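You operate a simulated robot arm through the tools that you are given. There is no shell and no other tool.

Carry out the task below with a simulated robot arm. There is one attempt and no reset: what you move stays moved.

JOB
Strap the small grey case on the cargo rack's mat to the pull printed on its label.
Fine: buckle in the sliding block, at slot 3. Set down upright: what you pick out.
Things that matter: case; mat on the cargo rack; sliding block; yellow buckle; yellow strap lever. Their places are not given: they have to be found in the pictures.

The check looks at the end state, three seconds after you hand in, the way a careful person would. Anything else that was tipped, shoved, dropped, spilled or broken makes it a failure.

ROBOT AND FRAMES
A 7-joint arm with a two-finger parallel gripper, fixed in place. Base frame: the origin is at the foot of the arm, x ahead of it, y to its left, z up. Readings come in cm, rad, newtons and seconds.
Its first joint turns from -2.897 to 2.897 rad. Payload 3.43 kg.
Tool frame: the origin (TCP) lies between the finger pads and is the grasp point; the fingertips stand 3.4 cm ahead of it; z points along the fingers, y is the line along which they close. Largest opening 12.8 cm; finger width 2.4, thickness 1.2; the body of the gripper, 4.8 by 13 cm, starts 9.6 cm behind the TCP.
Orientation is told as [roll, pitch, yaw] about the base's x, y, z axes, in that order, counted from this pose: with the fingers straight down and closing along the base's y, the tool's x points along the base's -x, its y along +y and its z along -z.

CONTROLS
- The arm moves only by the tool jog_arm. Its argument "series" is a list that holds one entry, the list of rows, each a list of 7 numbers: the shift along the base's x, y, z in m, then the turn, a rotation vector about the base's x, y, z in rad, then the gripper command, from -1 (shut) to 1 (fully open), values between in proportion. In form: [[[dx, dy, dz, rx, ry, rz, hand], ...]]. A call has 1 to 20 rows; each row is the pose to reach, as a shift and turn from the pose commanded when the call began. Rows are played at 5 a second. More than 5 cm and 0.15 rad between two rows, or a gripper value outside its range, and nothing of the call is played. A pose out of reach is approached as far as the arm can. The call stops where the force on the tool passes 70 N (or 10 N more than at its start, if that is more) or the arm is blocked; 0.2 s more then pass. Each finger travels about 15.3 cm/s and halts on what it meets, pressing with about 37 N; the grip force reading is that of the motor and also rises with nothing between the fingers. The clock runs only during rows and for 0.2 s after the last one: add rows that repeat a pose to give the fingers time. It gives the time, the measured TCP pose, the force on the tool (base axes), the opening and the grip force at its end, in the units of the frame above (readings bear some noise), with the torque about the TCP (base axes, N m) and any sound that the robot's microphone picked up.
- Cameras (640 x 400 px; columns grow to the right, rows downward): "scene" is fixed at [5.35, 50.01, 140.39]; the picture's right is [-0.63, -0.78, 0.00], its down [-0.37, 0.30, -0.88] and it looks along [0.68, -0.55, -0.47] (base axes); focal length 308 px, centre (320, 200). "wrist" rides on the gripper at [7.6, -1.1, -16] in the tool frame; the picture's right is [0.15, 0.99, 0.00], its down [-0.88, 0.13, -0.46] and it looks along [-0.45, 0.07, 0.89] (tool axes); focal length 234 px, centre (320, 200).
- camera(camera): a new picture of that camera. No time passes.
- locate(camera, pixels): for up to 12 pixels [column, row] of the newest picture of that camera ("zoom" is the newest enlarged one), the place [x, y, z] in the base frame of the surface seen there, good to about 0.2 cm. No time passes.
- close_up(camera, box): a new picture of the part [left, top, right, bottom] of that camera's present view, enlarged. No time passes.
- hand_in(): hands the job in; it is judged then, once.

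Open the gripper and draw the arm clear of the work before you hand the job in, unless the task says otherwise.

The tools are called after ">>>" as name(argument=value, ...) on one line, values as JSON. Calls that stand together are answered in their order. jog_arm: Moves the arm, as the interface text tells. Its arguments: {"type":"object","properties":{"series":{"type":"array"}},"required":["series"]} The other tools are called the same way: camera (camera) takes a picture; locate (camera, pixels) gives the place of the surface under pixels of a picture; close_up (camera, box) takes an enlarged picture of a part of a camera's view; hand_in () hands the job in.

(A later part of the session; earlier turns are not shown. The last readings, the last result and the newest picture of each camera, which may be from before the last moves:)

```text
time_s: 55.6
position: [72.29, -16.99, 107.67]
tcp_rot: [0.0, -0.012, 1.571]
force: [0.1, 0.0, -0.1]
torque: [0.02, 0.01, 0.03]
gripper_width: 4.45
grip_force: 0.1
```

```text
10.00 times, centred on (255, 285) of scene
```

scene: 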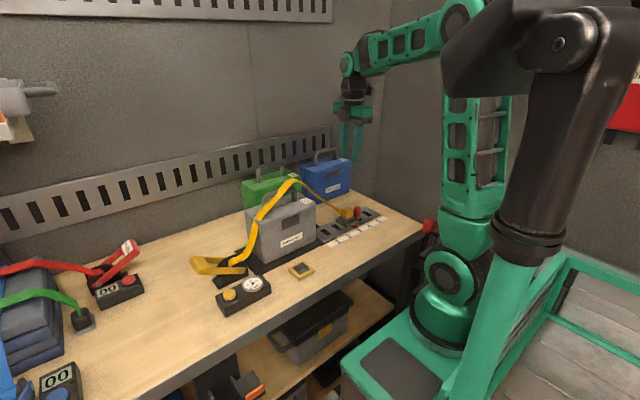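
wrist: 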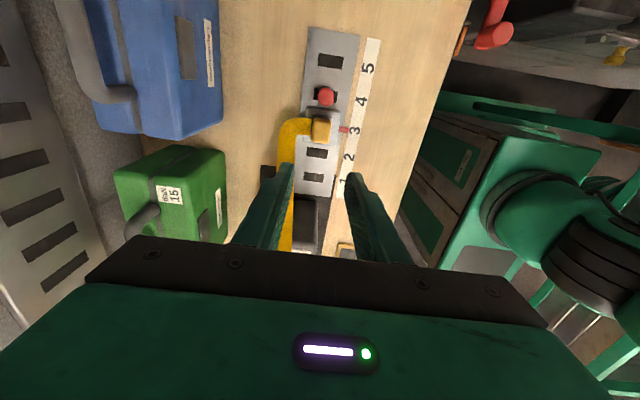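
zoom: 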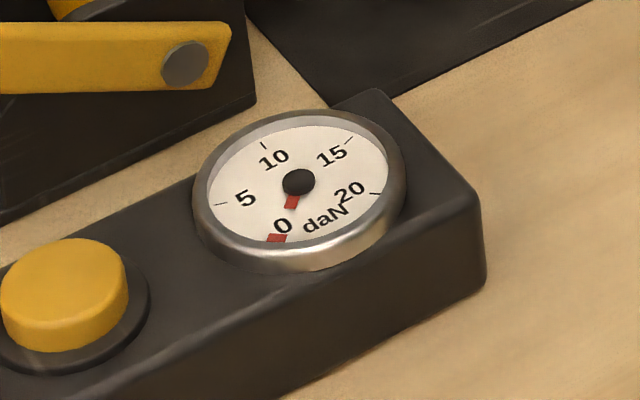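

The red unit is marked STEP +2; the yellow gauge reads 0. Measuring the yellow lever's hinge and crossbar geometry.

>>> close_up(camera="scene", box=[180, 245, 280, 315])

>>> locate(camera="zoom", pixels=[[385, 150], [210, 130], [210, 165], [405, 130], [140, 165], [140, 130], [100, 70], [160, 72], [92, 100], [120, 150], [190, 120], [290, 75]])

>>> locate(camera="zoom", pixels=[[330, 85], [320, 115], [260, 250], [220, 195], [420, 175], [300, 135], [280, 180], [400, 100], [350, 60], [320, 285], [450, 218], [115, 110]])

```text
5.71 times, centred on (230, 280) of scene
```

zoom: 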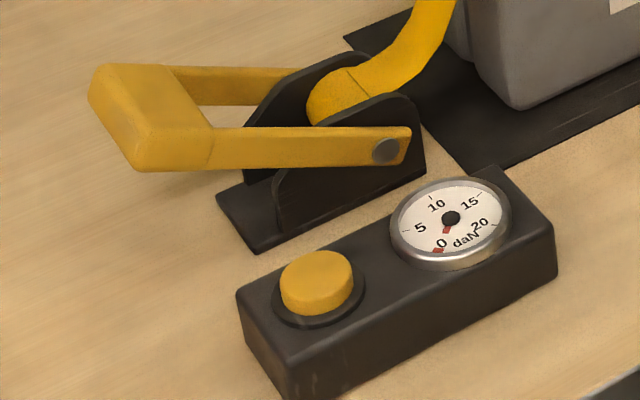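

```text
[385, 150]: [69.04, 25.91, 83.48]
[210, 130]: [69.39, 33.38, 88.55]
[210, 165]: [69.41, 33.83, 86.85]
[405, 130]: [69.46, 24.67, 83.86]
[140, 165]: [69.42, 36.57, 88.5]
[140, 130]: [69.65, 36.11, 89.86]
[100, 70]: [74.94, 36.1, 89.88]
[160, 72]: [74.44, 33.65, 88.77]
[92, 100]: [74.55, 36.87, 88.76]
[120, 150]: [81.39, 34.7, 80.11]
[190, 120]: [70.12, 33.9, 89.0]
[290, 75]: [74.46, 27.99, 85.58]
```

```text
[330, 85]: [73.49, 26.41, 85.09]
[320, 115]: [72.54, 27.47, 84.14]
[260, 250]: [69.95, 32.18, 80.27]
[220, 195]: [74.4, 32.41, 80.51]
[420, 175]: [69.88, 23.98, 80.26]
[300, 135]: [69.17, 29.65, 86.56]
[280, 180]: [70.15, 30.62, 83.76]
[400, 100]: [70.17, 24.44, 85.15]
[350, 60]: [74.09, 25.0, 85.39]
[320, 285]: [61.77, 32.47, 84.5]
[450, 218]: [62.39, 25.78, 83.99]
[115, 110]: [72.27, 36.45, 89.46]
```

Lever pivot ≈(y 25.9, z 83.5), crossbar centre ≈(72.1, 35.2, 88.5), lever at ~28°, radius 10.6. I'll rise, rotate the hand back to yaw 0 (closing along y) and move above the crossbar.

>>> jog_arm(series=[[[0, 0, 0.03, 0, 0, 0, -0.3], [0, 0.01, 0.06, 0, 0, -0.1, -0.3], [0, 0.04, 0.07, 0, 0, -0.22, -0.3], [0, 0.08, 0.07, 0, 0, -0.34, -0.3], [0, 0.12, 0.07, 0, 0, -0.46, -0.3], [0, 0.16, 0.07, 0, 0, -0.58, -0.3], [0, 0.2, 0.07, 0, 0, -0.7, -0.3], [0, 0.24, 0.07, 0, 0, -0.82, -0.3], [0, 0.28, 0.07, 0, 0, -0.94, -0.3], [0, 0.32, 0.07, 0, 0, -1.06, -0.2], [0, 0.36, 0.07, 0, 0, -1.18, -0.2], [0, 0.4, 0.07, 0, 0, -1.3, -0.2], [0, 0.44, 0.07, 0, 0, -1.42, -0.2], [0, 0.48, 0.07, 0, 0, -1.52, -0.2], [0, 0.51, 0.07, 0, 0, -1.571, -0.2], [-0.002, 0.522, 0.06, 0, 0, -1.571, -0.2], [-0.002, 0.522, 0.03, 0, 0, -1.571, -0.2], [-0.002, 0.522, 0.0, 0, 0, -1.571, -0.2], [-0.002, 0.522, 0.0, 0, 0, -1.571, -0.2]]])

>>> camera(camera="scene")

>>> camera(camera="wrist")

```text
time_s: 59.6
position: [71.77, 35.4, 107.46]
tcp_rot: [0.001, -0.014, 0.0]
force: [0.3, 0.1, 0.0]
torque: [-0.05, 0.0, 0.01]
gripper_width: 5.12
grip_force: 0.0
```

```text
taken
```

scene: 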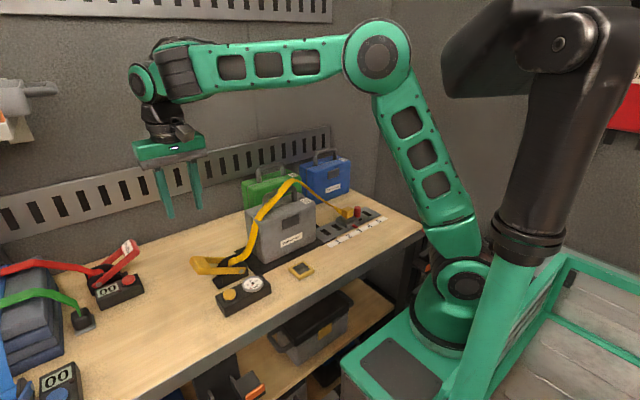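

```text
taken
```

wrist: 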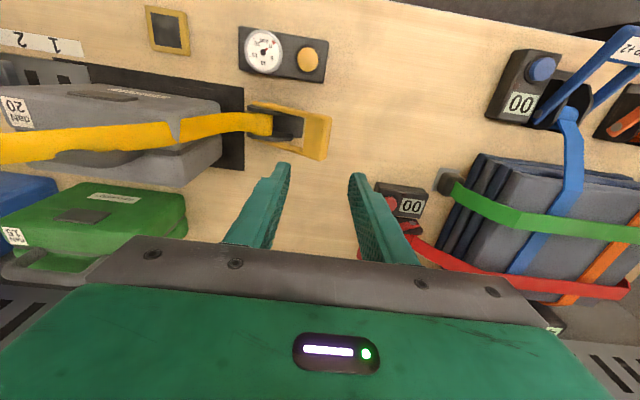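

The hand is above the lever. Zoom on the lever in the wrist view to refine.

>>> close_up(camera="wrist", box=[220, 20, 350, 180])

>>> close_up(camera="wrist", box=[235, 90, 345, 170])

```text
2.50 times, centred on (285, 100) of wrist
```

zoom: 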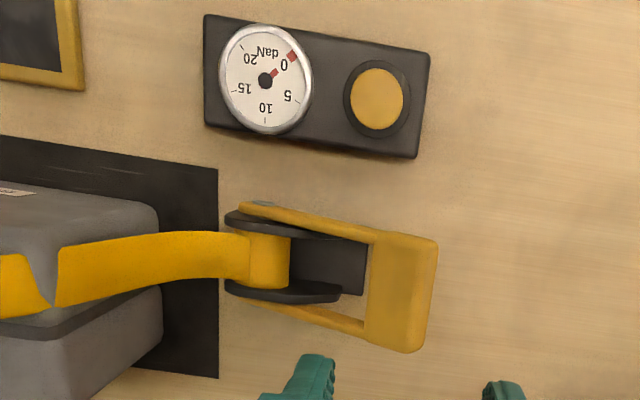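

```text
5.00 times, centred on (290, 130) of wrist
```

zoom: 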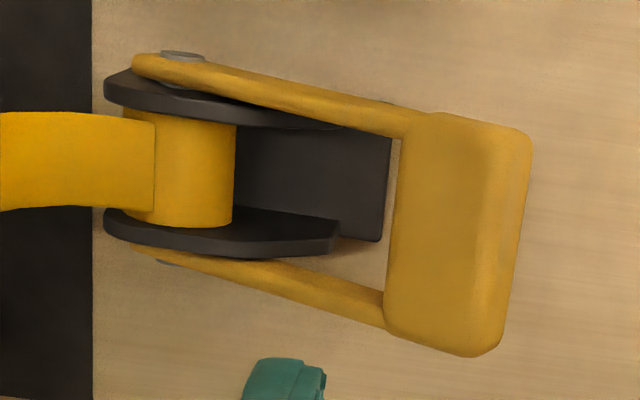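

Locating crossbar edges and the gap in this zoom.

>>> locate(camera="zoom", pixels=[[400, 220], [390, 160], [450, 230], [500, 240], [520, 250], [440, 120], [470, 345], [385, 310], [330, 220], [230, 170], [330, 95], [330, 295]])

```text
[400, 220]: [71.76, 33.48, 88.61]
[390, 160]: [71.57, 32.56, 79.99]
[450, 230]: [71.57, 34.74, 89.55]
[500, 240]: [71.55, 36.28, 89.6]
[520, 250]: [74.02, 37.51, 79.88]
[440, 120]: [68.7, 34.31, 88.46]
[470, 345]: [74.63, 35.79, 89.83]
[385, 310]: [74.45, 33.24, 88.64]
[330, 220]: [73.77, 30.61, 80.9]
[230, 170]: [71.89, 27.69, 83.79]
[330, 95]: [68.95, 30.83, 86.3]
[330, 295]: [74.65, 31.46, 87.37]
```

Crossbar spans y 33.4–36.8, centre x≈72. Descend to z≈95 first, aligned at (72.0, 35.1).

>>> jog_arm(series=[[[0.002, -0.003, -0.03, 0, 0, 0, -0.2], [0.002, -0.003, -0.07, 0, 0, 0, -0.2], [0.002, -0.003, -0.1, 0, 0, 0, -0.2], [0.002, -0.003, -0.125, 0, 0, 0, -0.2], [0.002, -0.003, -0.125, 0, 0, 0, -0.2]]])

>>> close_up(camera="scene", box=[160, 200, 280, 300])

>>> camera(camera="wrist")

```text
time_s: 60.8
position: [71.95, 35.02, 95.13]
tcp_rot: [-0.001, -0.015, 0.0]
force: [-0.5, -0.3, 0.0]
torque: [0.02, 0.01, -0.01]
gripper_width: 5.14
grip_force: 0.0
```

```text
4.00 times, centred on (220, 250) of scene
```

zoom: 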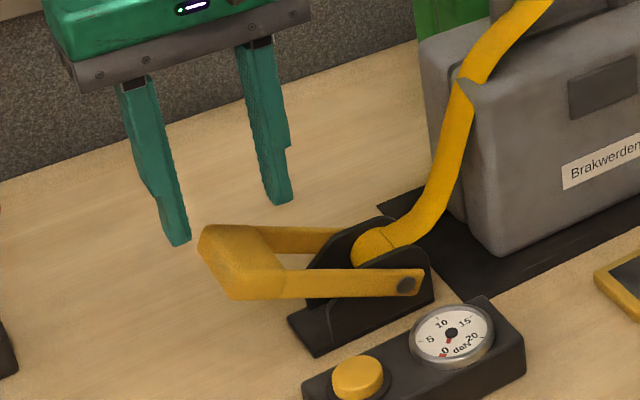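

```text
taken
```

wrist: 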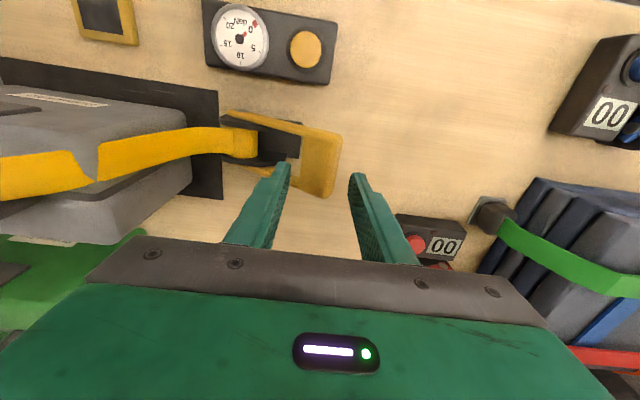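

The fingers are positioned to straddle the crossbar. Descend to z≈90.6.

>>> jog_arm(series=[[[0, 0.001, -0.015, 0, 0, 0, -0.2], [0, 0.001, -0.03, 0, 0, 0, -0.2], [0, 0.001, -0.045, 0, 0, 0, -0.2], [0, 0.001, -0.045, 0, 0, 0, -0.2]]])

>>> close_up(camera="scene", box=[160, 210, 280, 310])

>>> camera(camera="wrist")

```text
time_s: 61.8
position: [72.08, 35.13, 90.43]
tcp_rot: [0.0, -0.011, -0.001]
force: [0.3, 0.7, -0.4]
torque: [0.0, -0.01, 0.01]
gripper_width: 5.12
grip_force: 0.1
```

```text
4.00 times, centred on (220, 260) of scene
```

zoom: 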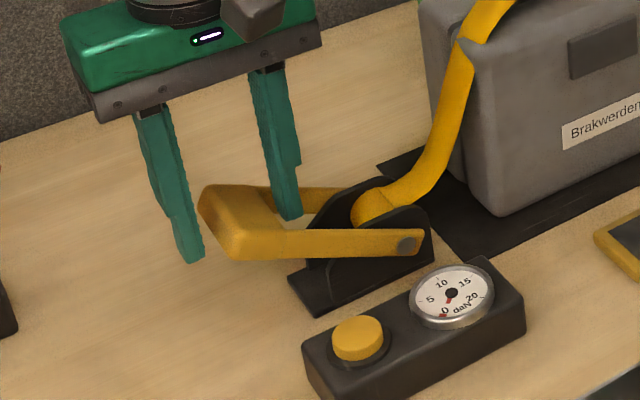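

```text
taken
```

wrist: 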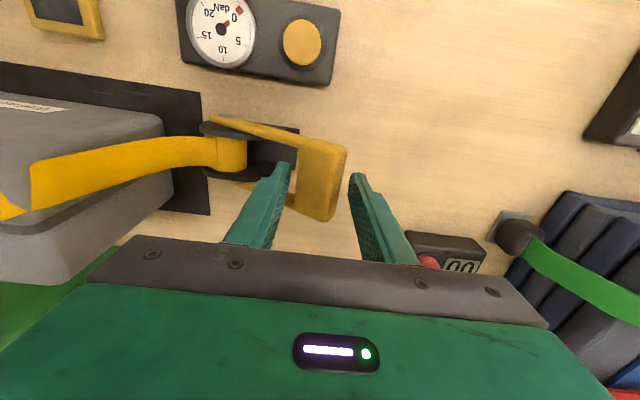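

The fingers straddle the crossbar. Now sweep it upward along its arc a first part (to about 50°) and check force and gauge.

>>> jog_arm(series=[[[0, 0, 0, 0, 0, 0, -0.33], [0, -0.0068, 0.011, 0, 0, 0, -0.33], [0, -0.0148, 0.0211, 0, 0, 0, -0.33], [0, -0.0255, 0.0314, 0, 0, 0, -0.33], [0, -0.0255, 0.0314, 0, 0, 0, -0.33]]])

>>> close_up(camera="scene", box=[160, 210, 280, 310])

```text
time_s: 63.0
position: [72.0, 32.34, 93.65]
tcp_rot: [-0.003, -0.009, -0.002]
force: [-0.8, -0.2, -0.5]
torque: [-0.05, 0.01, 0.02]
gripper_width: 4.32
grip_force: 0.0
```

```text
4.00 times, centred on (220, 260) of scene
```

zoom: 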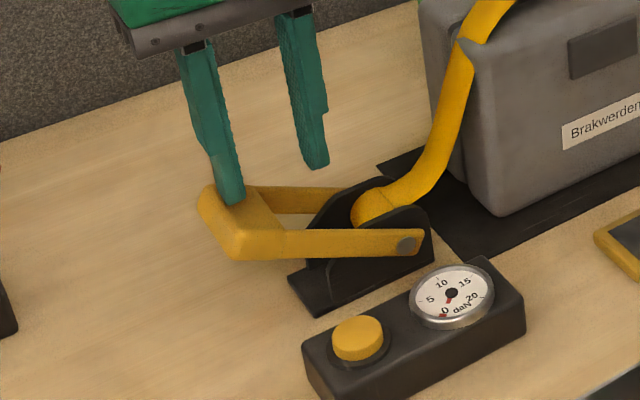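

The lever stayed put: the finger slid over the bar. Better: grip the crossbar by its two ends (closing along x), so it can pivot in the grip. Raise, turn +90° and open to ~9 cm.

>>> jog_arm(series=[[[0, 0, 0.02, 0, 0, 0, -0.33], [0, 0.005, 0.04, 0, 0, 0.1, -0.1], [0, 0.01, 0.05, 0, 0, 0.23, 0.1], [0, 0.015, 0.05, 0, 0, 0.37, 0.3], [0, 0.02, 0.05, 0, 0, 0.51, 0.41], [0, 0.025, 0.05, 0, 0, 0.65, 0.41], [0, 0.029, 0.05, 0, 0, 0.79, 0.41], [0, 0.029, 0.05, 0, 0, 0.93, 0.41], [0, 0.029, 0.05, 0, 0, 1.07, 0.41], [0, 0.029, 0.05, 0, 0, 1.21, 0.41], [0, 0.029, 0.05, 0, 0, 1.35, 0.41], [0, 0.029, 0.05, 0, 0, 1.48, 0.41], [0, 0.029, 0.05, 0, 0, 1.571, 0.41], [0, 0.029, 0.05, 0, 0, 1.571, 0.41]]])

>>> close_up(camera="scene", box=[160, 190, 280, 310])

>>> camera(camera="wrist")

```text
time_s: 66.0
position: [72.24, 35.54, 98.63]
tcp_rot: [0.0, -0.012, 1.572]
force: [0.0, 0.1, 0.0]
torque: [-0.03, -0.02, 0.01]
gripper_width: 9.03
grip_force: 0.0
```

```text
3.33 times, centred on (220, 250) of scene
```

zoom: 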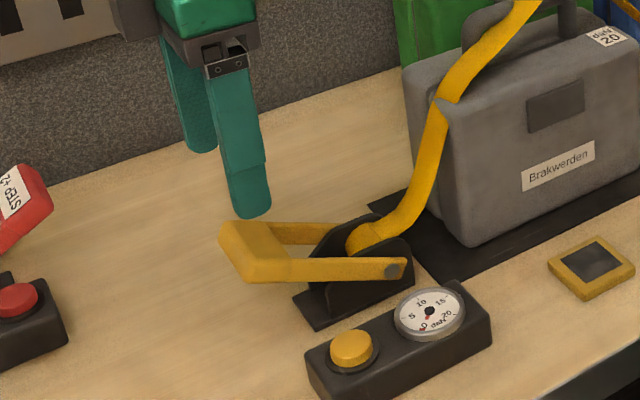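

```text
taken
```

wrist: 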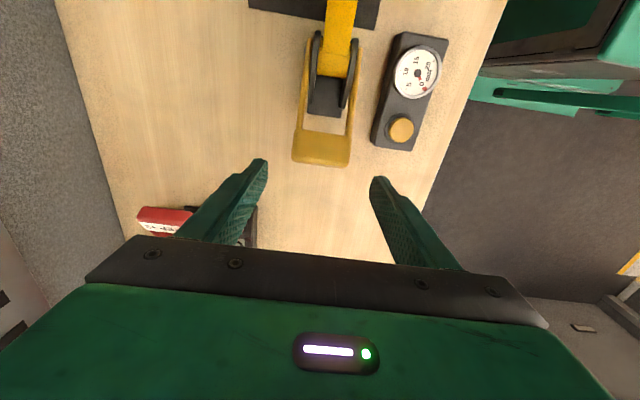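

The lever's crossbar is centred between the open fingers. Descend in two stages to z≈88.8 at (72.05, 35.2).

>>> jog_arm(series=[[[-0.002, -0.003, -0.03, 0, 0, 0, 0.41], [-0.002, -0.003, -0.06, 0, 0, 0, 0.41], [-0.002, -0.003, -0.08, 0, 0, 0, 0.41], [-0.002, -0.003, -0.097, 0, 0, 0, 0.41], [-0.002, -0.003, -0.097, 0, 0, 0, 0.41]]])

>>> close_up(camera="scene", box=[160, 210, 280, 310])

>>> camera(camera="wrist")

```text
time_s: 67.2
position: [71.93, 35.31, 88.99]
tcp_rot: [0.001, -0.013, 1.571]
force: [0.3, -0.7, -0.1]
torque: [0.0, 0.03, 0.0]
gripper_width: 9.02
grip_force: 0.0
```

```text
4.00 times, centred on (220, 260) of scene
```

zoom: 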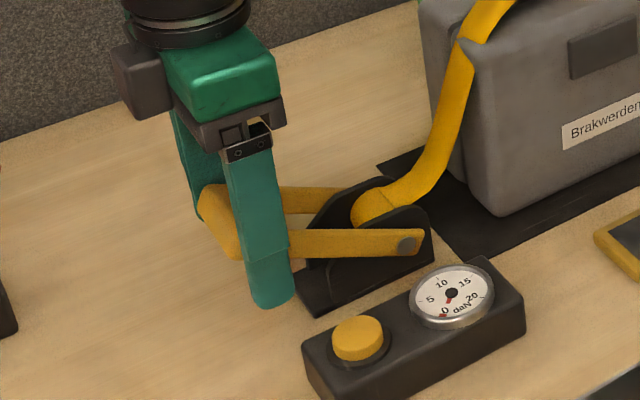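

```text
taken
```

wrist: 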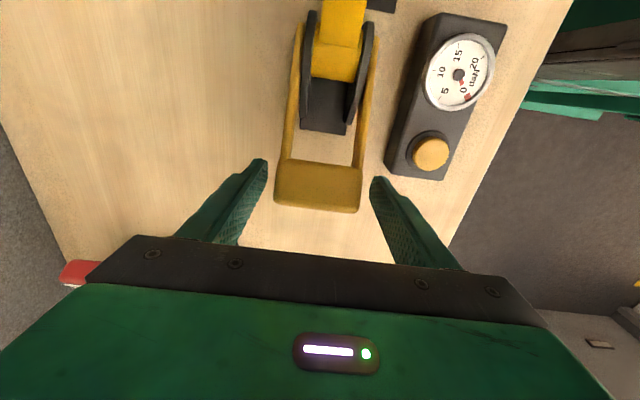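

The fingers straddle the crossbar ends. Close on them.

>>> jog_arm(series=[[[0, 0, 0, 0, 0, 0, 0.2], [0, 0, 0, 0, 0, 0, 0.0], [0, 0, 0, 0, 0, 0, -0.3], [0, 0, 0, 0, 0, 0, -1], [0, 0, 0, 0, 0, 0, -1]]])

>>> close_up(camera="scene", box=[160, 210, 280, 310])

```text
time_s: 68.4
position: [71.95, 35.14, 88.91]
tcp_rot: [0.0, -0.015, 1.568]
force: [22.4, 3.7, -2.5]
torque: [0.08, -0.86, 0.12]
gripper_width: 6.55
grip_force: 44.9
```

```text
4.00 times, centred on (220, 260) of scene
```

zoom: 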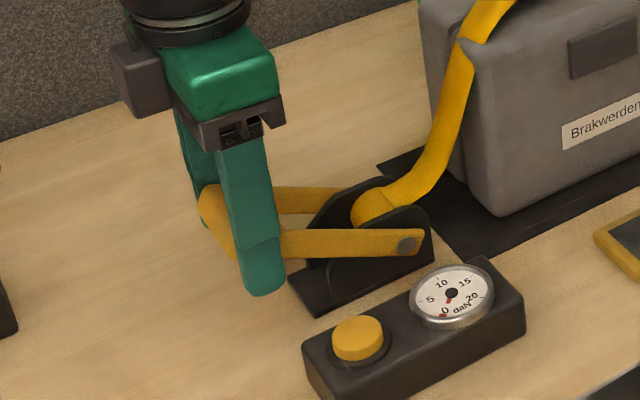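

Gripped at 6.55 cm, with a side force of 22 N in x that I relieve by 1.5 mm. Then raise the lever along its arc to about 40° and check.

>>> jog_arm(series=[[[0.0015, 0, 0, 0, 0, 0, -1], [0.0015, -0.0031, 0.005, 0, 0, 0, -1], [0.0015, -0.0065, 0.01, 0, 0, 0, -1], [0.0015, -0.0104, 0.0147, 0, 0, 0, -1], [0.0015, -0.0104, 0.0147, 0, 0, 0, -1]]])

>>> close_up(camera="scene", box=[160, 210, 280, 310])

```text
time_s: 69.6
position: [72.02, 34.33, 90.21]
tcp_rot: [0.002, -0.012, 1.573]
force: [16.6, 19.9, -26.7]
torque: [0.57, -0.28, -0.05]
gripper_width: 6.57
grip_force: 45.4
```

```text
4.00 times, centred on (220, 260) of scene
```

zoom: 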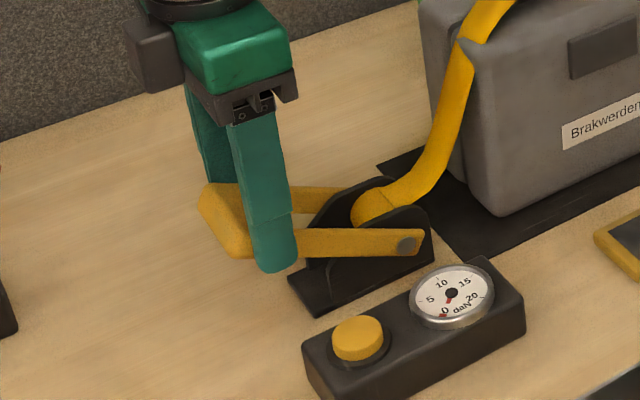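

The lever resisted (33 N) and slipped rather than rose, so its stroke is likely downward. Go back along the arc and press it down ~5°, watching the force.

>>> jog_arm(series=[[[0.001, 0.004, -0.005, 0, 0, 0, -1], [0.001, 0.008, -0.01, 0, 0, 0, -1], [0.001, 0.0104, -0.0147, 0, 0, 0, -1], [0.001, 0.013, -0.02, 0, 0, 0, -1], [0.001, 0.015, -0.025, 0, 0, 0, -1], [0.001, 0.015, -0.025, 0, 0, 0, -1]]])

>>> close_up(camera="scene", box=[160, 210, 280, 310])

```text
time_s: 71.0
position: [72.12, 35.57, 87.83]
tcp_rot: [0.001, -0.012, 1.571]
force: [-9.4, -16.7, 6.9]
torque: [-1.3, 0.19, -0.13]
gripper_width: 6.56
grip_force: 44.5
```

```text
4.00 times, centred on (220, 260) of scene
```

zoom: 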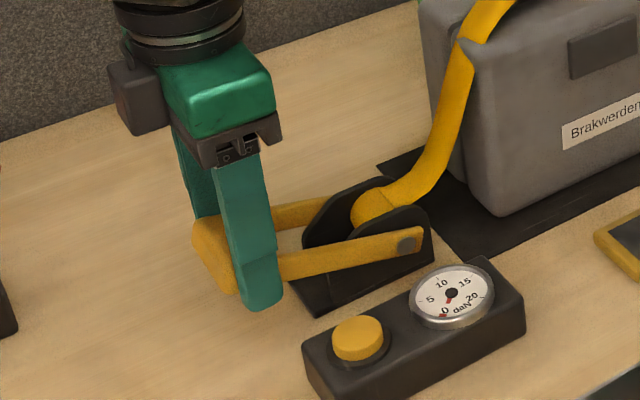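

The lever moves down easily. Continue down the arc to about 8°, then look at the gauge.

>>> jog_arm(series=[[[0, -0.002, -0.004, 0, 0, 0, -1], [0, 0.0, -0.01, 0, 0, 0, -1], [0, 0.002, -0.016, 0, 0, 0, -1], [0, 0.004, -0.022, 0, 0, 0, -1], [0, 0.0055, -0.028, 0, 0, 0, -1], [0, 0.0055, -0.028, 0, 0, 0, -1]]])

>>> close_up(camera="scene", box=[160, 210, 280, 310])

>>> camera(camera="wrist")

```text
time_s: 72.4
position: [72.06, 36.17, 85.24]
tcp_rot: [0.0, -0.011, 1.571]
force: [-14.0, -17.5, 27.0]
torque: [-0.61, 0.27, 0.16]
gripper_width: 6.56
grip_force: 44.5
```

```text
4.00 times, centred on (220, 260) of scene
```

zoom: 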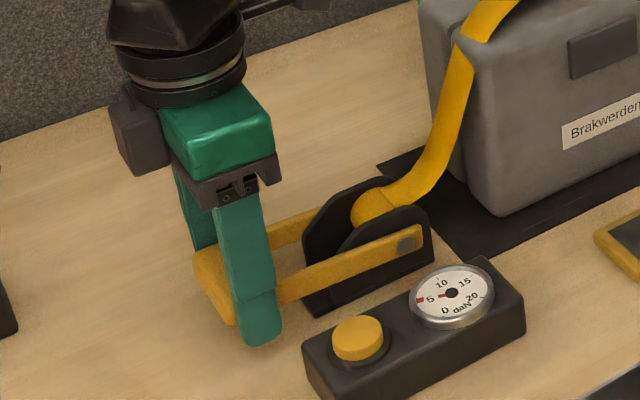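

```text
taken
```

wrist: 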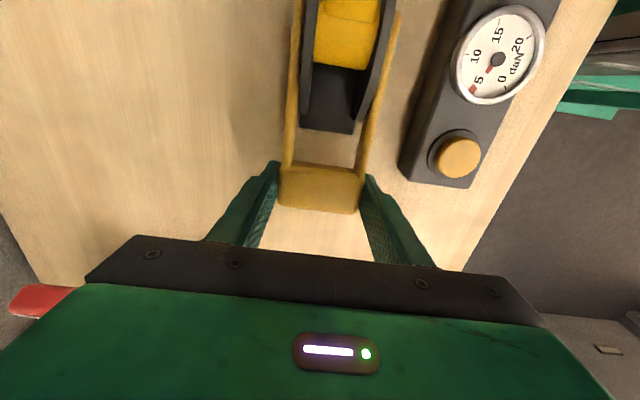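

The gauge needle moved to about 5. Zoom in on gauge.

>>> close_up(camera="scene", box=[250, 270, 290, 300])

>>> close_up(camera="wrist", box=[440, 0, 560, 110])

>>> close_up(camera="scene", box=[220, 170, 380, 290])

```text
13.33 times, centred on (270, 285) of scene
```

zoom: 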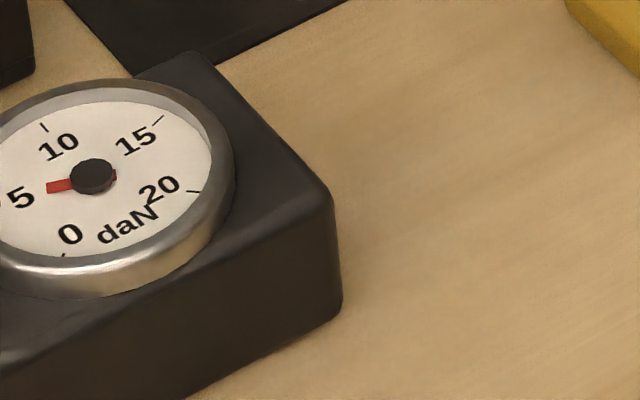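

```text
3.64 times, centred on (500, 55) of wrist
```

zoom: 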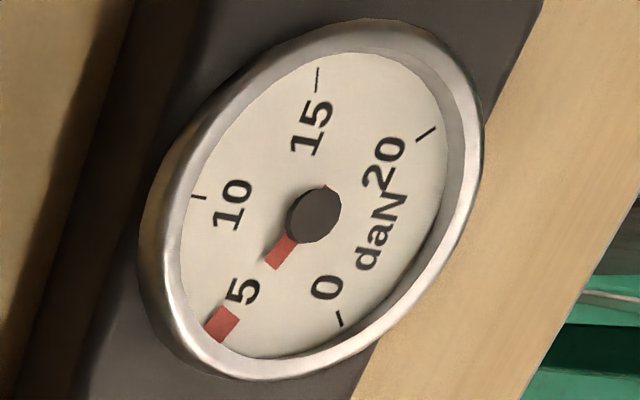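

```text
3.33 times, centred on (300, 230) of scene
```

zoom: 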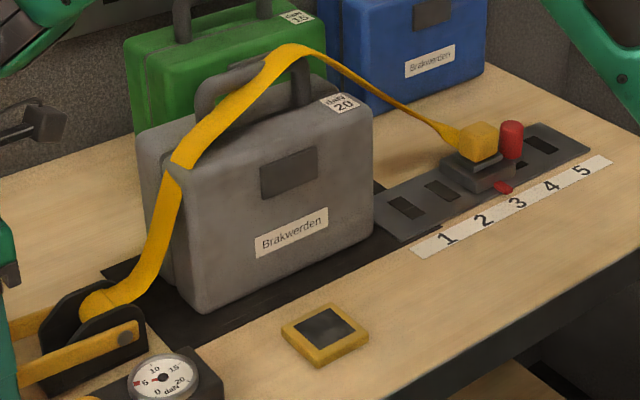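

One down-stroke gave +5 daN. Measure the lever's present angle before returning it.

>>> close_up(camera="scene", box=[180, 245, 280, 315])

>>> locate(camera="zoom", pixels=[[350, 155], [387, 140], [270, 185], [90, 170], [130, 230], [75, 140], [110, 210], [100, 110], [250, 260], [180, 300], [205, 255], [300, 165]])

```text
5.71 times, centred on (230, 280) of scene
```

zoom: 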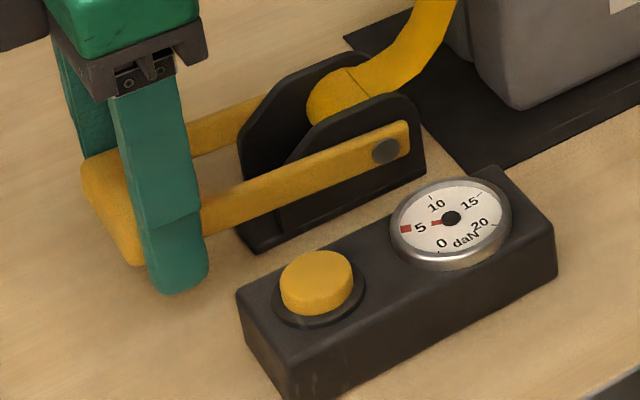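

```text
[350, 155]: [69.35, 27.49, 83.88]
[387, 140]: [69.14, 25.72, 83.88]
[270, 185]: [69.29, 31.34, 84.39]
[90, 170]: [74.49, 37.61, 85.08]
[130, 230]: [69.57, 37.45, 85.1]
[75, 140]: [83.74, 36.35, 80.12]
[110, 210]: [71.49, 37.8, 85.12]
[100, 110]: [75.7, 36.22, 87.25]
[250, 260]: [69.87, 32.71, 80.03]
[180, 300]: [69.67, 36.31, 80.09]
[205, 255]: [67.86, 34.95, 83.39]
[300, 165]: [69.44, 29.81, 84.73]
```

The lever is at about 7°. Raise it back along the arc to ~28° while gripping, then read.

>>> jog_arm(series=[[[0, -0.001, 0.005, 0, 0, 0, -1], [0, -0.002, 0.0096, 0, 0, 0, -1], [0, -0.0048, 0.0182, 0, 0, 0, -1], [0, -0.0083, 0.0266, 0, 0, 0, -1], [0, -0.0116, 0.0331, 0, 0, 0, -1], [0, -0.0116, 0.0331, 0, 0, 0, -1]]])

>>> close_up(camera="scene", box=[180, 235, 280, 305])

```text
time_s: 73.8
position: [72.06, 35.38, 88.45]
tcp_rot: [-0.001, -0.016, 1.573]
force: [-5.6, 18.5, -3.6]
torque: [1.4, 0.11, -0.27]
gripper_width: 6.56
grip_force: 45.2
```

```text
5.71 times, centred on (230, 270) of scene
```

zoom: 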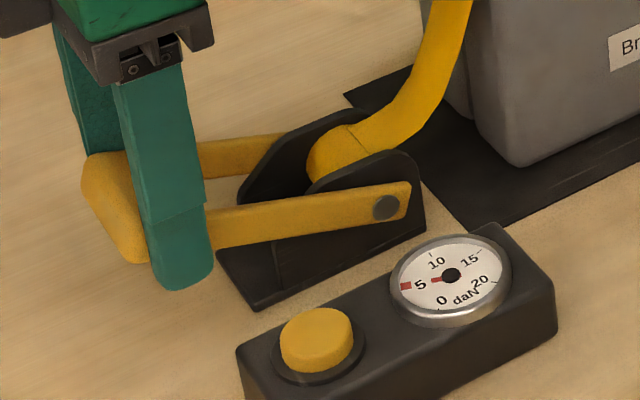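

Lever is at about 20° and the gauge holds at 5. Raise it the remaining ~8° to its top stop.

>>> jog_arm(series=[[[0, 0.0, 0.005, 0, 0, 0, -1], [0, -0.002, 0.01, 0, 0, 0, -1], [0, -0.004, 0.0145, 0, 0, 0, -1], [0, -0.004, 0.0145, 0, 0, 0, -1]]])

>>> close_up(camera="scene", box=[180, 235, 280, 305])

```text
time_s: 74.8
position: [72.05, 34.56, 89.79]
tcp_rot: [0.004, -0.012, 1.572]
force: [-20.0, 4.1, -12.4]
torque: [1.42, 0.22, 0.12]
gripper_width: 6.53
grip_force: 45.6
```

```text
5.71 times, centred on (230, 270) of scene
```

zoom: 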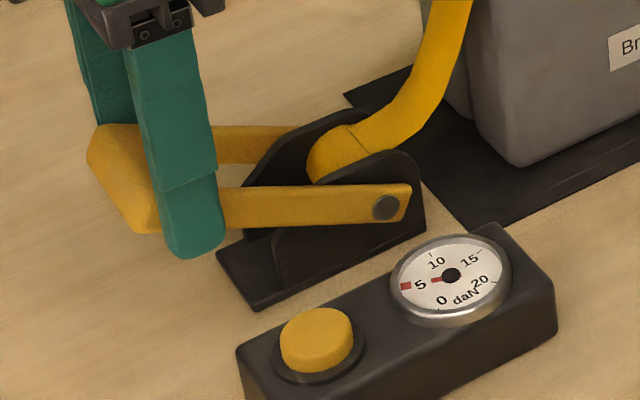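

The lever is nearly at its top. A few more millimetres up, then the next down-stroke.

>>> jog_arm(series=[[[0, -0.001, 0.004, 0, 0, 0, -1], [0, -0.002, 0.006, 0, 0, 0, -1], [0, -0.002, 0.006, 0, 0, 0, -1]]])

>>> close_up(camera="scene", box=[180, 235, 280, 305])

```text
time_s: 75.6
position: [72.01, 34.48, 90.34]
tcp_rot: [0.005, -0.011, 1.571]
force: [-23.9, 1.4, -32.5]
torque: [0.0, 0.02, 0.0]
gripper_width: 6.57
grip_force: 45.3
```

```text
5.71 times, centred on (230, 270) of scene
```

zoom: 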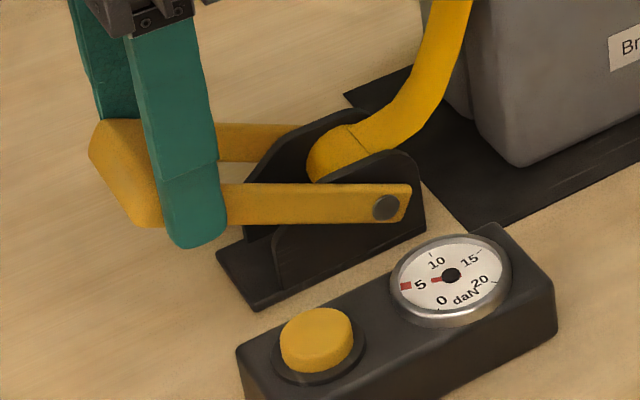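

At the top stop (−32 N). Begin the second down-stroke: partway first, to learn how the gauge advances.

>>> jog_arm(series=[[[-0.0012, 0.002, -0.005, 0, 0, 0, -1], [-0.0012, 0.006, -0.012, 0, 0, 0, -1], [-0.0012, 0.01, -0.018, 0, 0, 0, -1], [-0.0012, 0.013, -0.025, 0, 0, 0, -1], [-0.0012, 0.0155, -0.031, 0, 0, 0, -1], [-0.0012, 0.0155, -0.031, 0, 0, 0, -1]]])

>>> close_up(camera="scene", box=[180, 235, 280, 305])

```text
time_s: 77.0
position: [71.96, 36.01, 87.52]
tcp_rot: [-0.001, -0.014, 1.569]
force: [-10.6, -12.2, 10.5]
torque: [-1.43, 0.18, -0.02]
gripper_width: 6.56
grip_force: 45.1
```

```text
5.71 times, centred on (230, 270) of scene
```

zoom: 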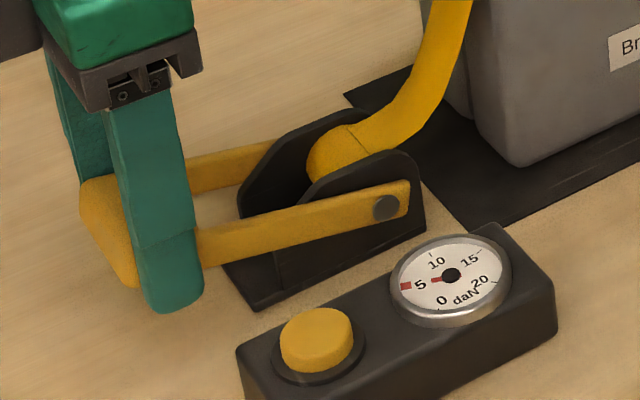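

Lever at ~15° and gauge still 5, so it counts at the stroke's end. Continue to the bottom.

>>> jog_arm(series=[[[0, 0.001, -0.006, 0, 0, 0, -1], [0, 0.002, -0.012, 0, 0, 0, -1], [0, 0.0025, -0.018, 0, 0, 0, -1], [0, 0.0025, -0.023, 0, 0, 0, -1], [0, 0.0025, -0.023, 0, 0, 0, -1]]])

>>> close_up(camera="scene", box=[180, 235, 280, 305])

```text
time_s: 78.2
position: [72.08, 36.35, 85.21]
tcp_rot: [-0.002, -0.017, 1.572]
force: [-1.9, 2.4, 33.0]
torque: [0.05, 0.2, -0.04]
gripper_width: 6.56
grip_force: 44.9
```

```text
5.71 times, centred on (230, 270) of scene
```

zoom: 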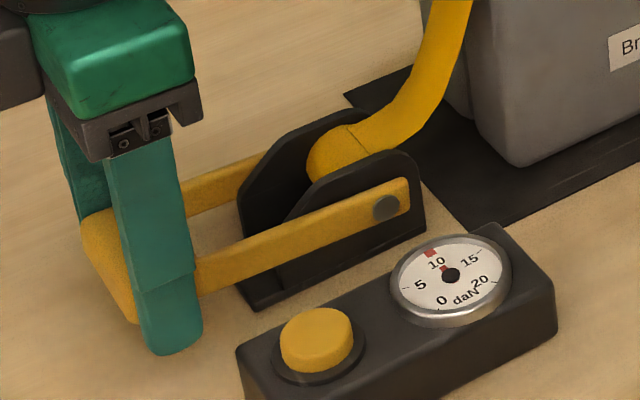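

Gauge jumped to 10. Zoom to check the reading precisely and the strap.

>>> close_up(camera="scene", box=[240, 270, 270, 297])

>>> close_up(camera="scene", box=[220, 170, 380, 290])

```text
14.81 times, centred on (255, 284) of scene
```

zoom: 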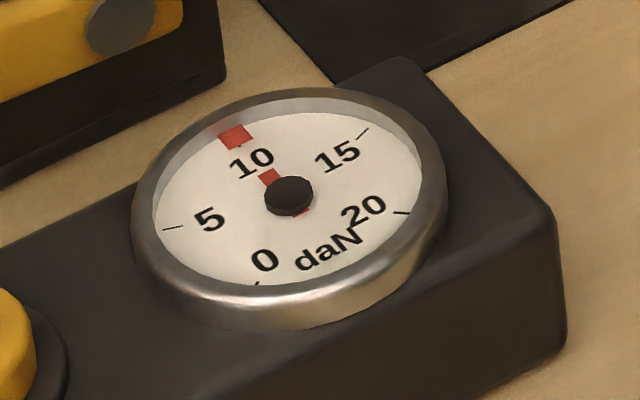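

```text
3.33 times, centred on (300, 230) of scene
```

zoom: 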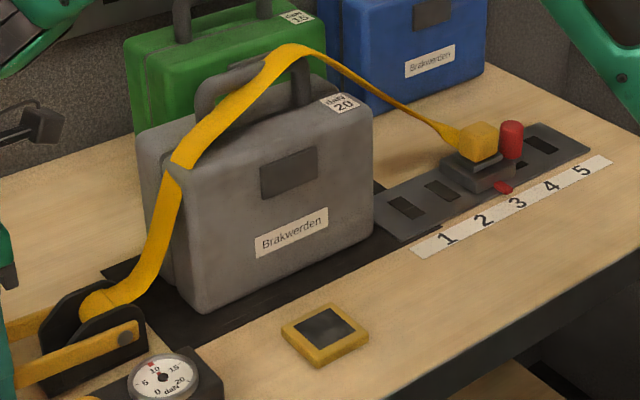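

Needle is on 10. Check where the strap lies now over the case.

>>> close_up(camera="scene", box=[240, 170, 320, 230])

>>> locate(camera="zoom", pixels=[[190, 240], [230, 195], [270, 150], [300, 115], [340, 75], [365, 60], [400, 65], [440, 90], [215, 190], [255, 140], [295, 85], [320, 130]])

```text
6.67 times, centred on (280, 200) of scene
```

zoom: 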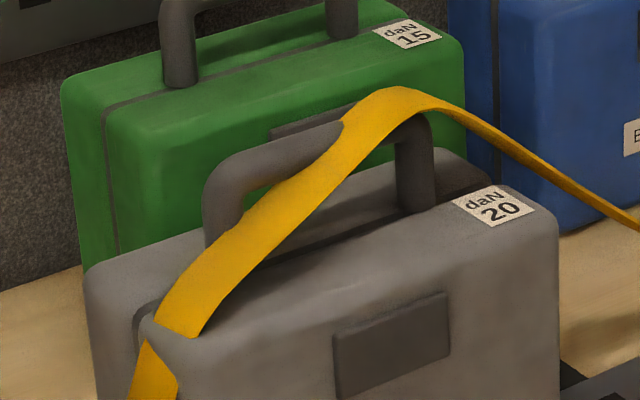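

```text
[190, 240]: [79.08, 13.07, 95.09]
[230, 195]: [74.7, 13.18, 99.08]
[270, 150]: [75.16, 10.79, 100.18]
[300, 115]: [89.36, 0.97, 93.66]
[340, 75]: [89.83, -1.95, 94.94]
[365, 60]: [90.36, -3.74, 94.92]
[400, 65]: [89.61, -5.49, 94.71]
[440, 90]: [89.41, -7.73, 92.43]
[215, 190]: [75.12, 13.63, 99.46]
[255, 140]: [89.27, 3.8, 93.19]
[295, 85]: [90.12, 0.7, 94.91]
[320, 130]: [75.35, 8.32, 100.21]
```

The strap is tightening over the case. Third stroke: raise the lever to its top stop along the same path.

>>> jog_arm(series=[[[0, -0.001, 0.005, 0, 0, 0, -1], [0, -0.003, 0.01, 0, 0, 0, -1], [0, -0.006, 0.018, 0, 0, 0, -1], [0, -0.0095, 0.026, 0, 0, 0, -1], [0, -0.012, 0.033, 0, 0, 0, -1], [0, -0.0135, 0.038, 0, 0, 0, -1], [0, -0.0155, 0.043, 0, 0, 0, -1], [0, -0.0175, 0.048, 0, 0, 0, -1], [0, -0.019, 0.053, 0, 0, 0, -1], [0, -0.019, 0.053, 0, 0, 0, -1]]])

>>> close_up(camera="scene", box=[180, 235, 280, 305])

```text
time_s: 80.4
position: [71.94, 34.27, 90.17]
tcp_rot: [0.007, -0.008, 1.569]
force: [-1.8, -3.9, -32.0]
torque: [-0.16, -0.34, 0.13]
gripper_width: 6.59
grip_force: 45.0
```

```text
5.71 times, centred on (230, 270) of scene
```

zoom: 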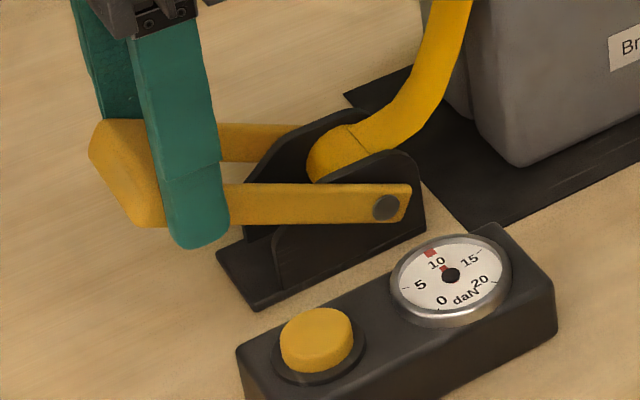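

At the top stop, gauge 10. Now the third full down-stroke.

>>> jog_arm(series=[[[0, 0.002, -0.005, 0, 0, 0, -1], [0, 0.006, -0.012, 0, 0, 0, -1], [0, 0.011, -0.018, 0, 0, 0, -1], [0, 0.014, -0.025, 0, 0, 0, -1], [0, 0.017, -0.031, 0, 0, 0, -1], [0, 0.0185, -0.037, 0, 0, 0, -1], [0, 0.0195, -0.043, 0, 0, 0, -1], [0, 0.02, -0.049, 0, 0, 0, -1], [0, 0.02, -0.051, 0, 0, 0, -1], [0, 0.02, -0.051, 0, 0, 0, -1]]])

>>> close_up(camera="scene", box=[180, 235, 280, 305])

>>> close_up(camera="scene", box=[220, 170, 380, 290])

```text
time_s: 82.6
position: [72.08, 36.44, 85.44]
tcp_rot: [0.0, -0.017, 1.57]
force: [13.9, 3.5, 19.9]
torque: [-1.03, -0.36, -0.19]
gripper_width: 6.55
grip_force: 44.8
```

```text
5.71 times, centred on (230, 270) of scene
```

zoom: 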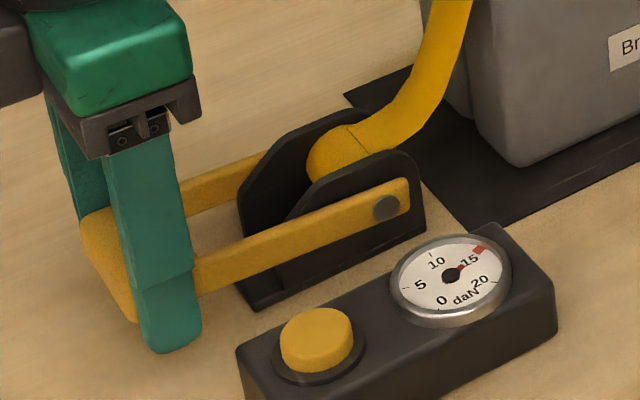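

```text
3.33 times, centred on (300, 230) of scene
```

zoom: 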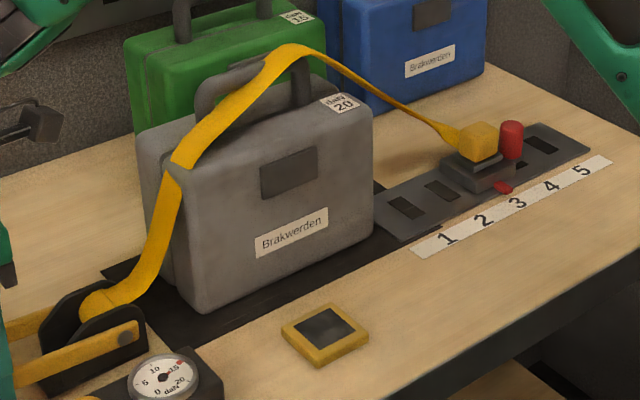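

Gauge reads 15. Fourth stroke: raise the lever again.

>>> jog_arm(series=[[[0, -0.001, 0.005, 0, 0, 0, -1], [0, -0.003, 0.01, 0, 0, 0, -1], [0, -0.006, 0.018, 0, 0, 0, -1], [0, -0.0095, 0.026, 0, 0, 0, -1], [0, -0.012, 0.033, 0, 0, 0, -1], [0, -0.0135, 0.038, 0, 0, 0, -1], [0, -0.0155, 0.043, 0, 0, 0, -1], [0, -0.0175, 0.048, 0, 0, 0, -1], [0, -0.019, 0.052, 0, 0, 0, -1], [0, -0.019, 0.052, 0, 0, 0, -1]]])

>>> close_up(camera="scene", box=[180, 235, 280, 305])

```text
time_s: 84.8
position: [72.11, 34.52, 90.2]
tcp_rot: [0.006, -0.012, 1.57]
force: [9.8, 5.8, -32.3]
torque: [0.22, -0.44, 0.14]
gripper_width: 6.57
grip_force: 44.8
```

```text
5.71 times, centred on (230, 270) of scene
```

zoom: 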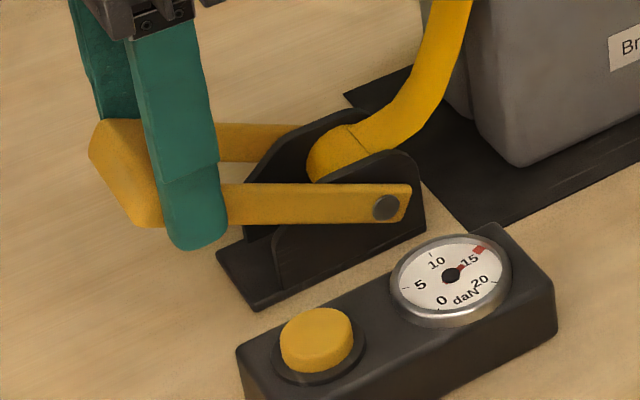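

Lever at top, gauge 15. Fourth full down-stroke.

>>> jog_arm(series=[[[0, 0.002, -0.005, 0, 0, 0, -1], [0, 0.006, -0.012, 0, 0, 0, -1], [0, 0.01, -0.018, 0, 0, 0, -1], [0, 0.0125, -0.025, 0, 0, 0, -1], [0, 0.015, -0.031, 0, 0, 0, -1], [0, 0.0165, -0.037, 0, 0, 0, -1], [0, 0.0175, -0.043, 0, 0, 0, -1], [0, 0.018, -0.049, 0, 0, 0, -1], [0, 0.018, -0.051, 0, 0, 0, -1], [0, 0.018, -0.051, 0, 0, 0, -1]]])

>>> close_up(camera="scene", box=[180, 235, 280, 305])

>>> close_up(camera="scene", box=[240, 270, 270, 297])

>>> close_up(camera="scene", box=[220, 170, 380, 290])

```text
time_s: 87.0
position: [72.09, 36.27, 85.48]
tcp_rot: [0.0, -0.013, 1.569]
force: [9.3, 4.2, 13.8]
torque: [-1.18, -0.35, -0.18]
gripper_width: 6.55
grip_force: 45.0
```

```text
5.71 times, centred on (230, 270) of scene
```

zoom: 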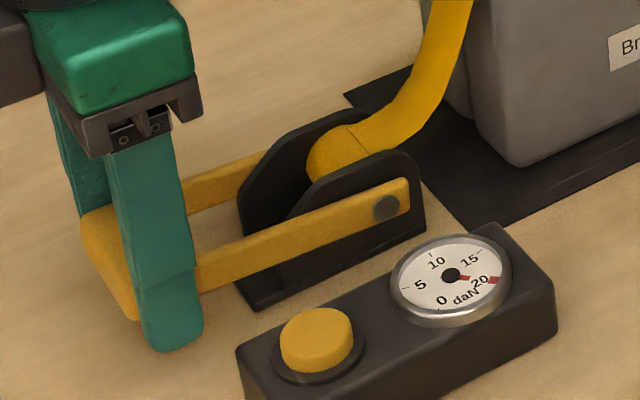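

```text
14.81 times, centred on (255, 284) of scene
```

zoom: 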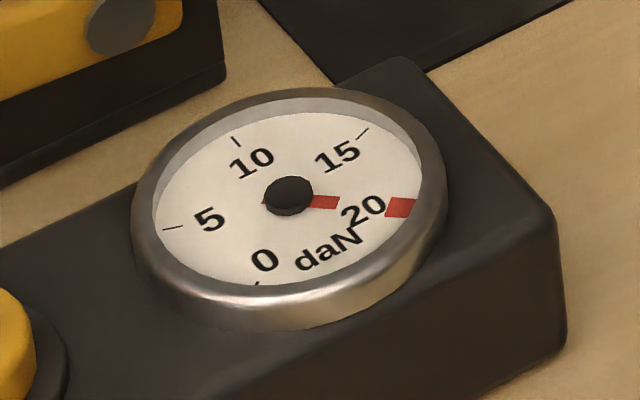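

```text
3.33 times, centred on (300, 230) of scene
```

zoom: 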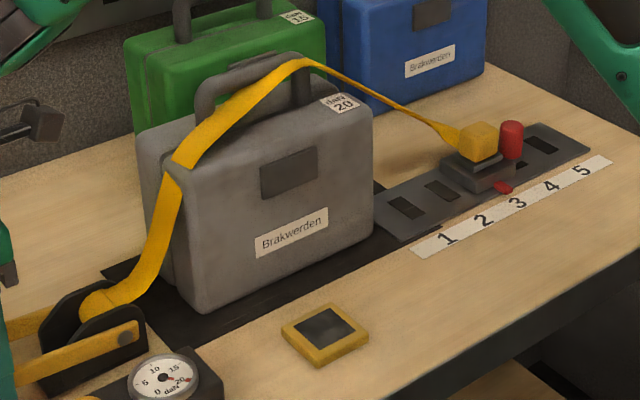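

Gauge reads 20 daN. Open the fingers to release the lever at the bottom, and watch the reading.

>>> jog_arm(series=[[[0, 0, 0, 0, 0, 0, 0.1], [0, 0, 0, 0, 0, 0, 0.3], [0, 0, 0, 0, 0, 0, 0.41], [0, 0, 0, 0, 0, 0, 0.41]]])

>>> close_up(camera="scene", box=[180, 235, 280, 305])

>>> camera(camera="wrist")

```text
time_s: 88.0
position: [72.06, 36.25, 85.33]
tcp_rot: [0.001, -0.012, 1.572]
force: [0.7, 0.0, -0.1]
torque: [0.01, 0.0, 0.01]
gripper_width: 9.03
grip_force: 0.0
```

```text
5.71 times, centred on (230, 270) of scene
```

zoom: 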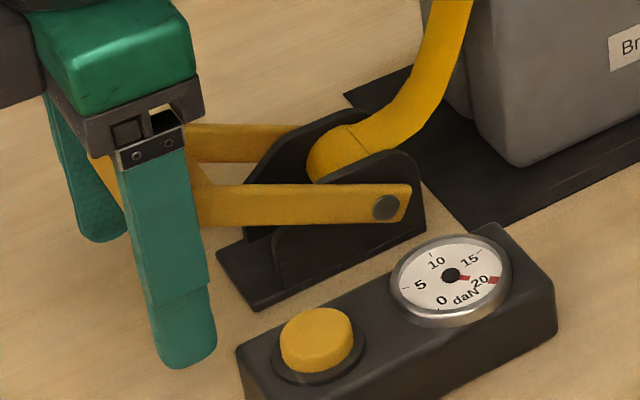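

```text
taken
```

wrist: 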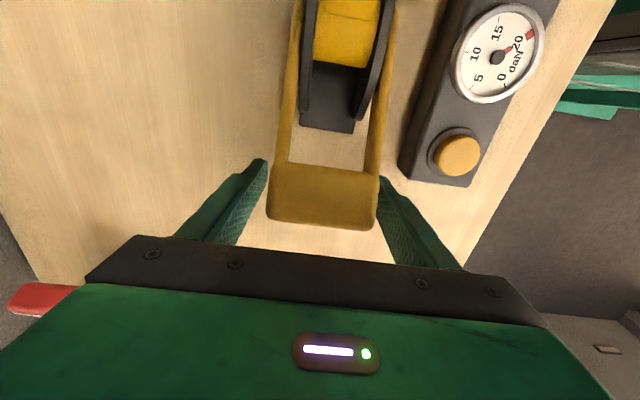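

The lever sprang back to its top rest and the gauge stays at 20. Rise straight up and back the arm away.

>>> jog_arm(series=[[[0, 0, 0.02, 0, 0, 0, 0.41], [0, 0, 0.05, 0, 0, 0, 0.41], [0, 0, 0.09, 0, 0, 0, 0.41], [0, 0, 0.13, 0, 0, 0, 0.41], [0, 0, 0.17, 0, 0, 0, 0.41], [0, 0, 0.21, 0, 0, 0, 0.41], [0, 0, 0.25, 0, 0, 0, 0.41], [-0.03, 0, 0.28, 0, 0, 0, 0.41], [-0.06, -0.02, 0.3, 0, 0, 0, 0.41], [-0.1, -0.04, 0.3, 0, 0, 0, 0.41], [-0.14, -0.05, 0.3, 0, 0, 0, 0.41], [-0.17, -0.06, 0.3, 0, 0, 0, 0.41], [-0.17, -0.06, 0.3, 0, 0, 0, 0.41]]])

>>> camera(camera="scene")

>>> camera(camera="wrist")

>>> close_up(camera="scene", box=[180, 165, 400, 320])

>>> close_up(camera="scene", box=[310, 185, 390, 245])

```text
time_s: 90.8
position: [55.2, 30.06, 115.42]
tcp_rot: [0.001, -0.015, 1.57]
force: [-0.2, 0.6, -0.3]
torque: [0.0, 0.0, -0.02]
gripper_width: 9.02
grip_force: 0.1
```

```text
taken
```

scene: 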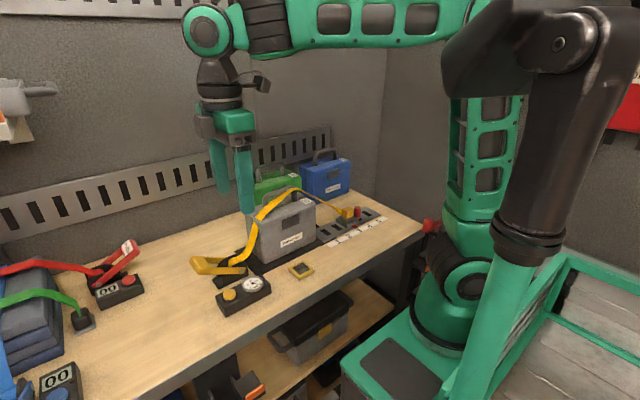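

```text
taken
```

wrist: 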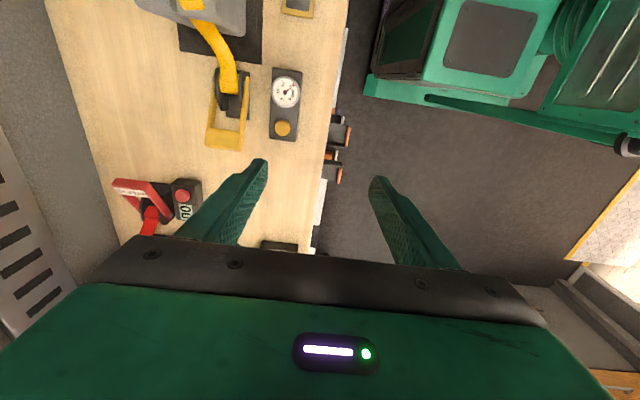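

```text
2.58 times, centred on (290, 242) of scene
```

zoom: 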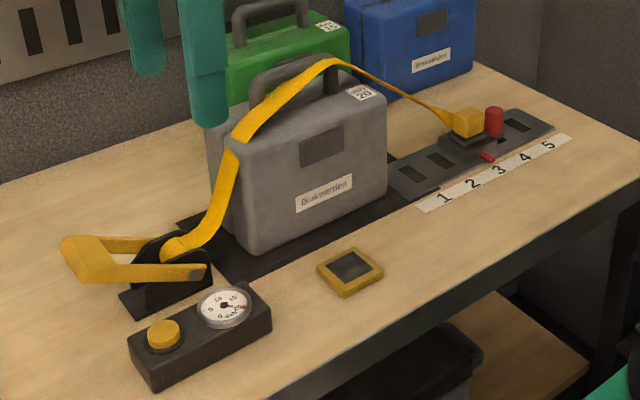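

```text
6.67 times, centred on (350, 215) of scene
```

zoom: 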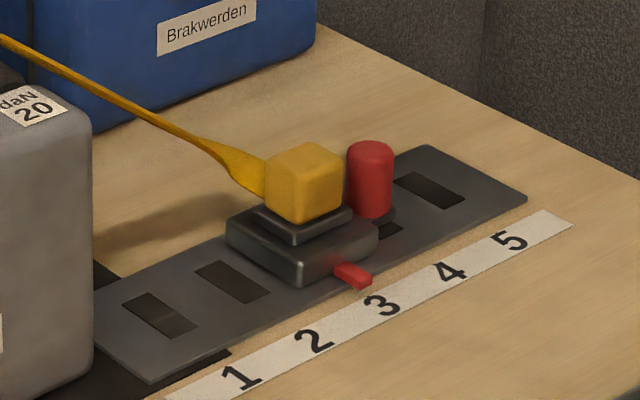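

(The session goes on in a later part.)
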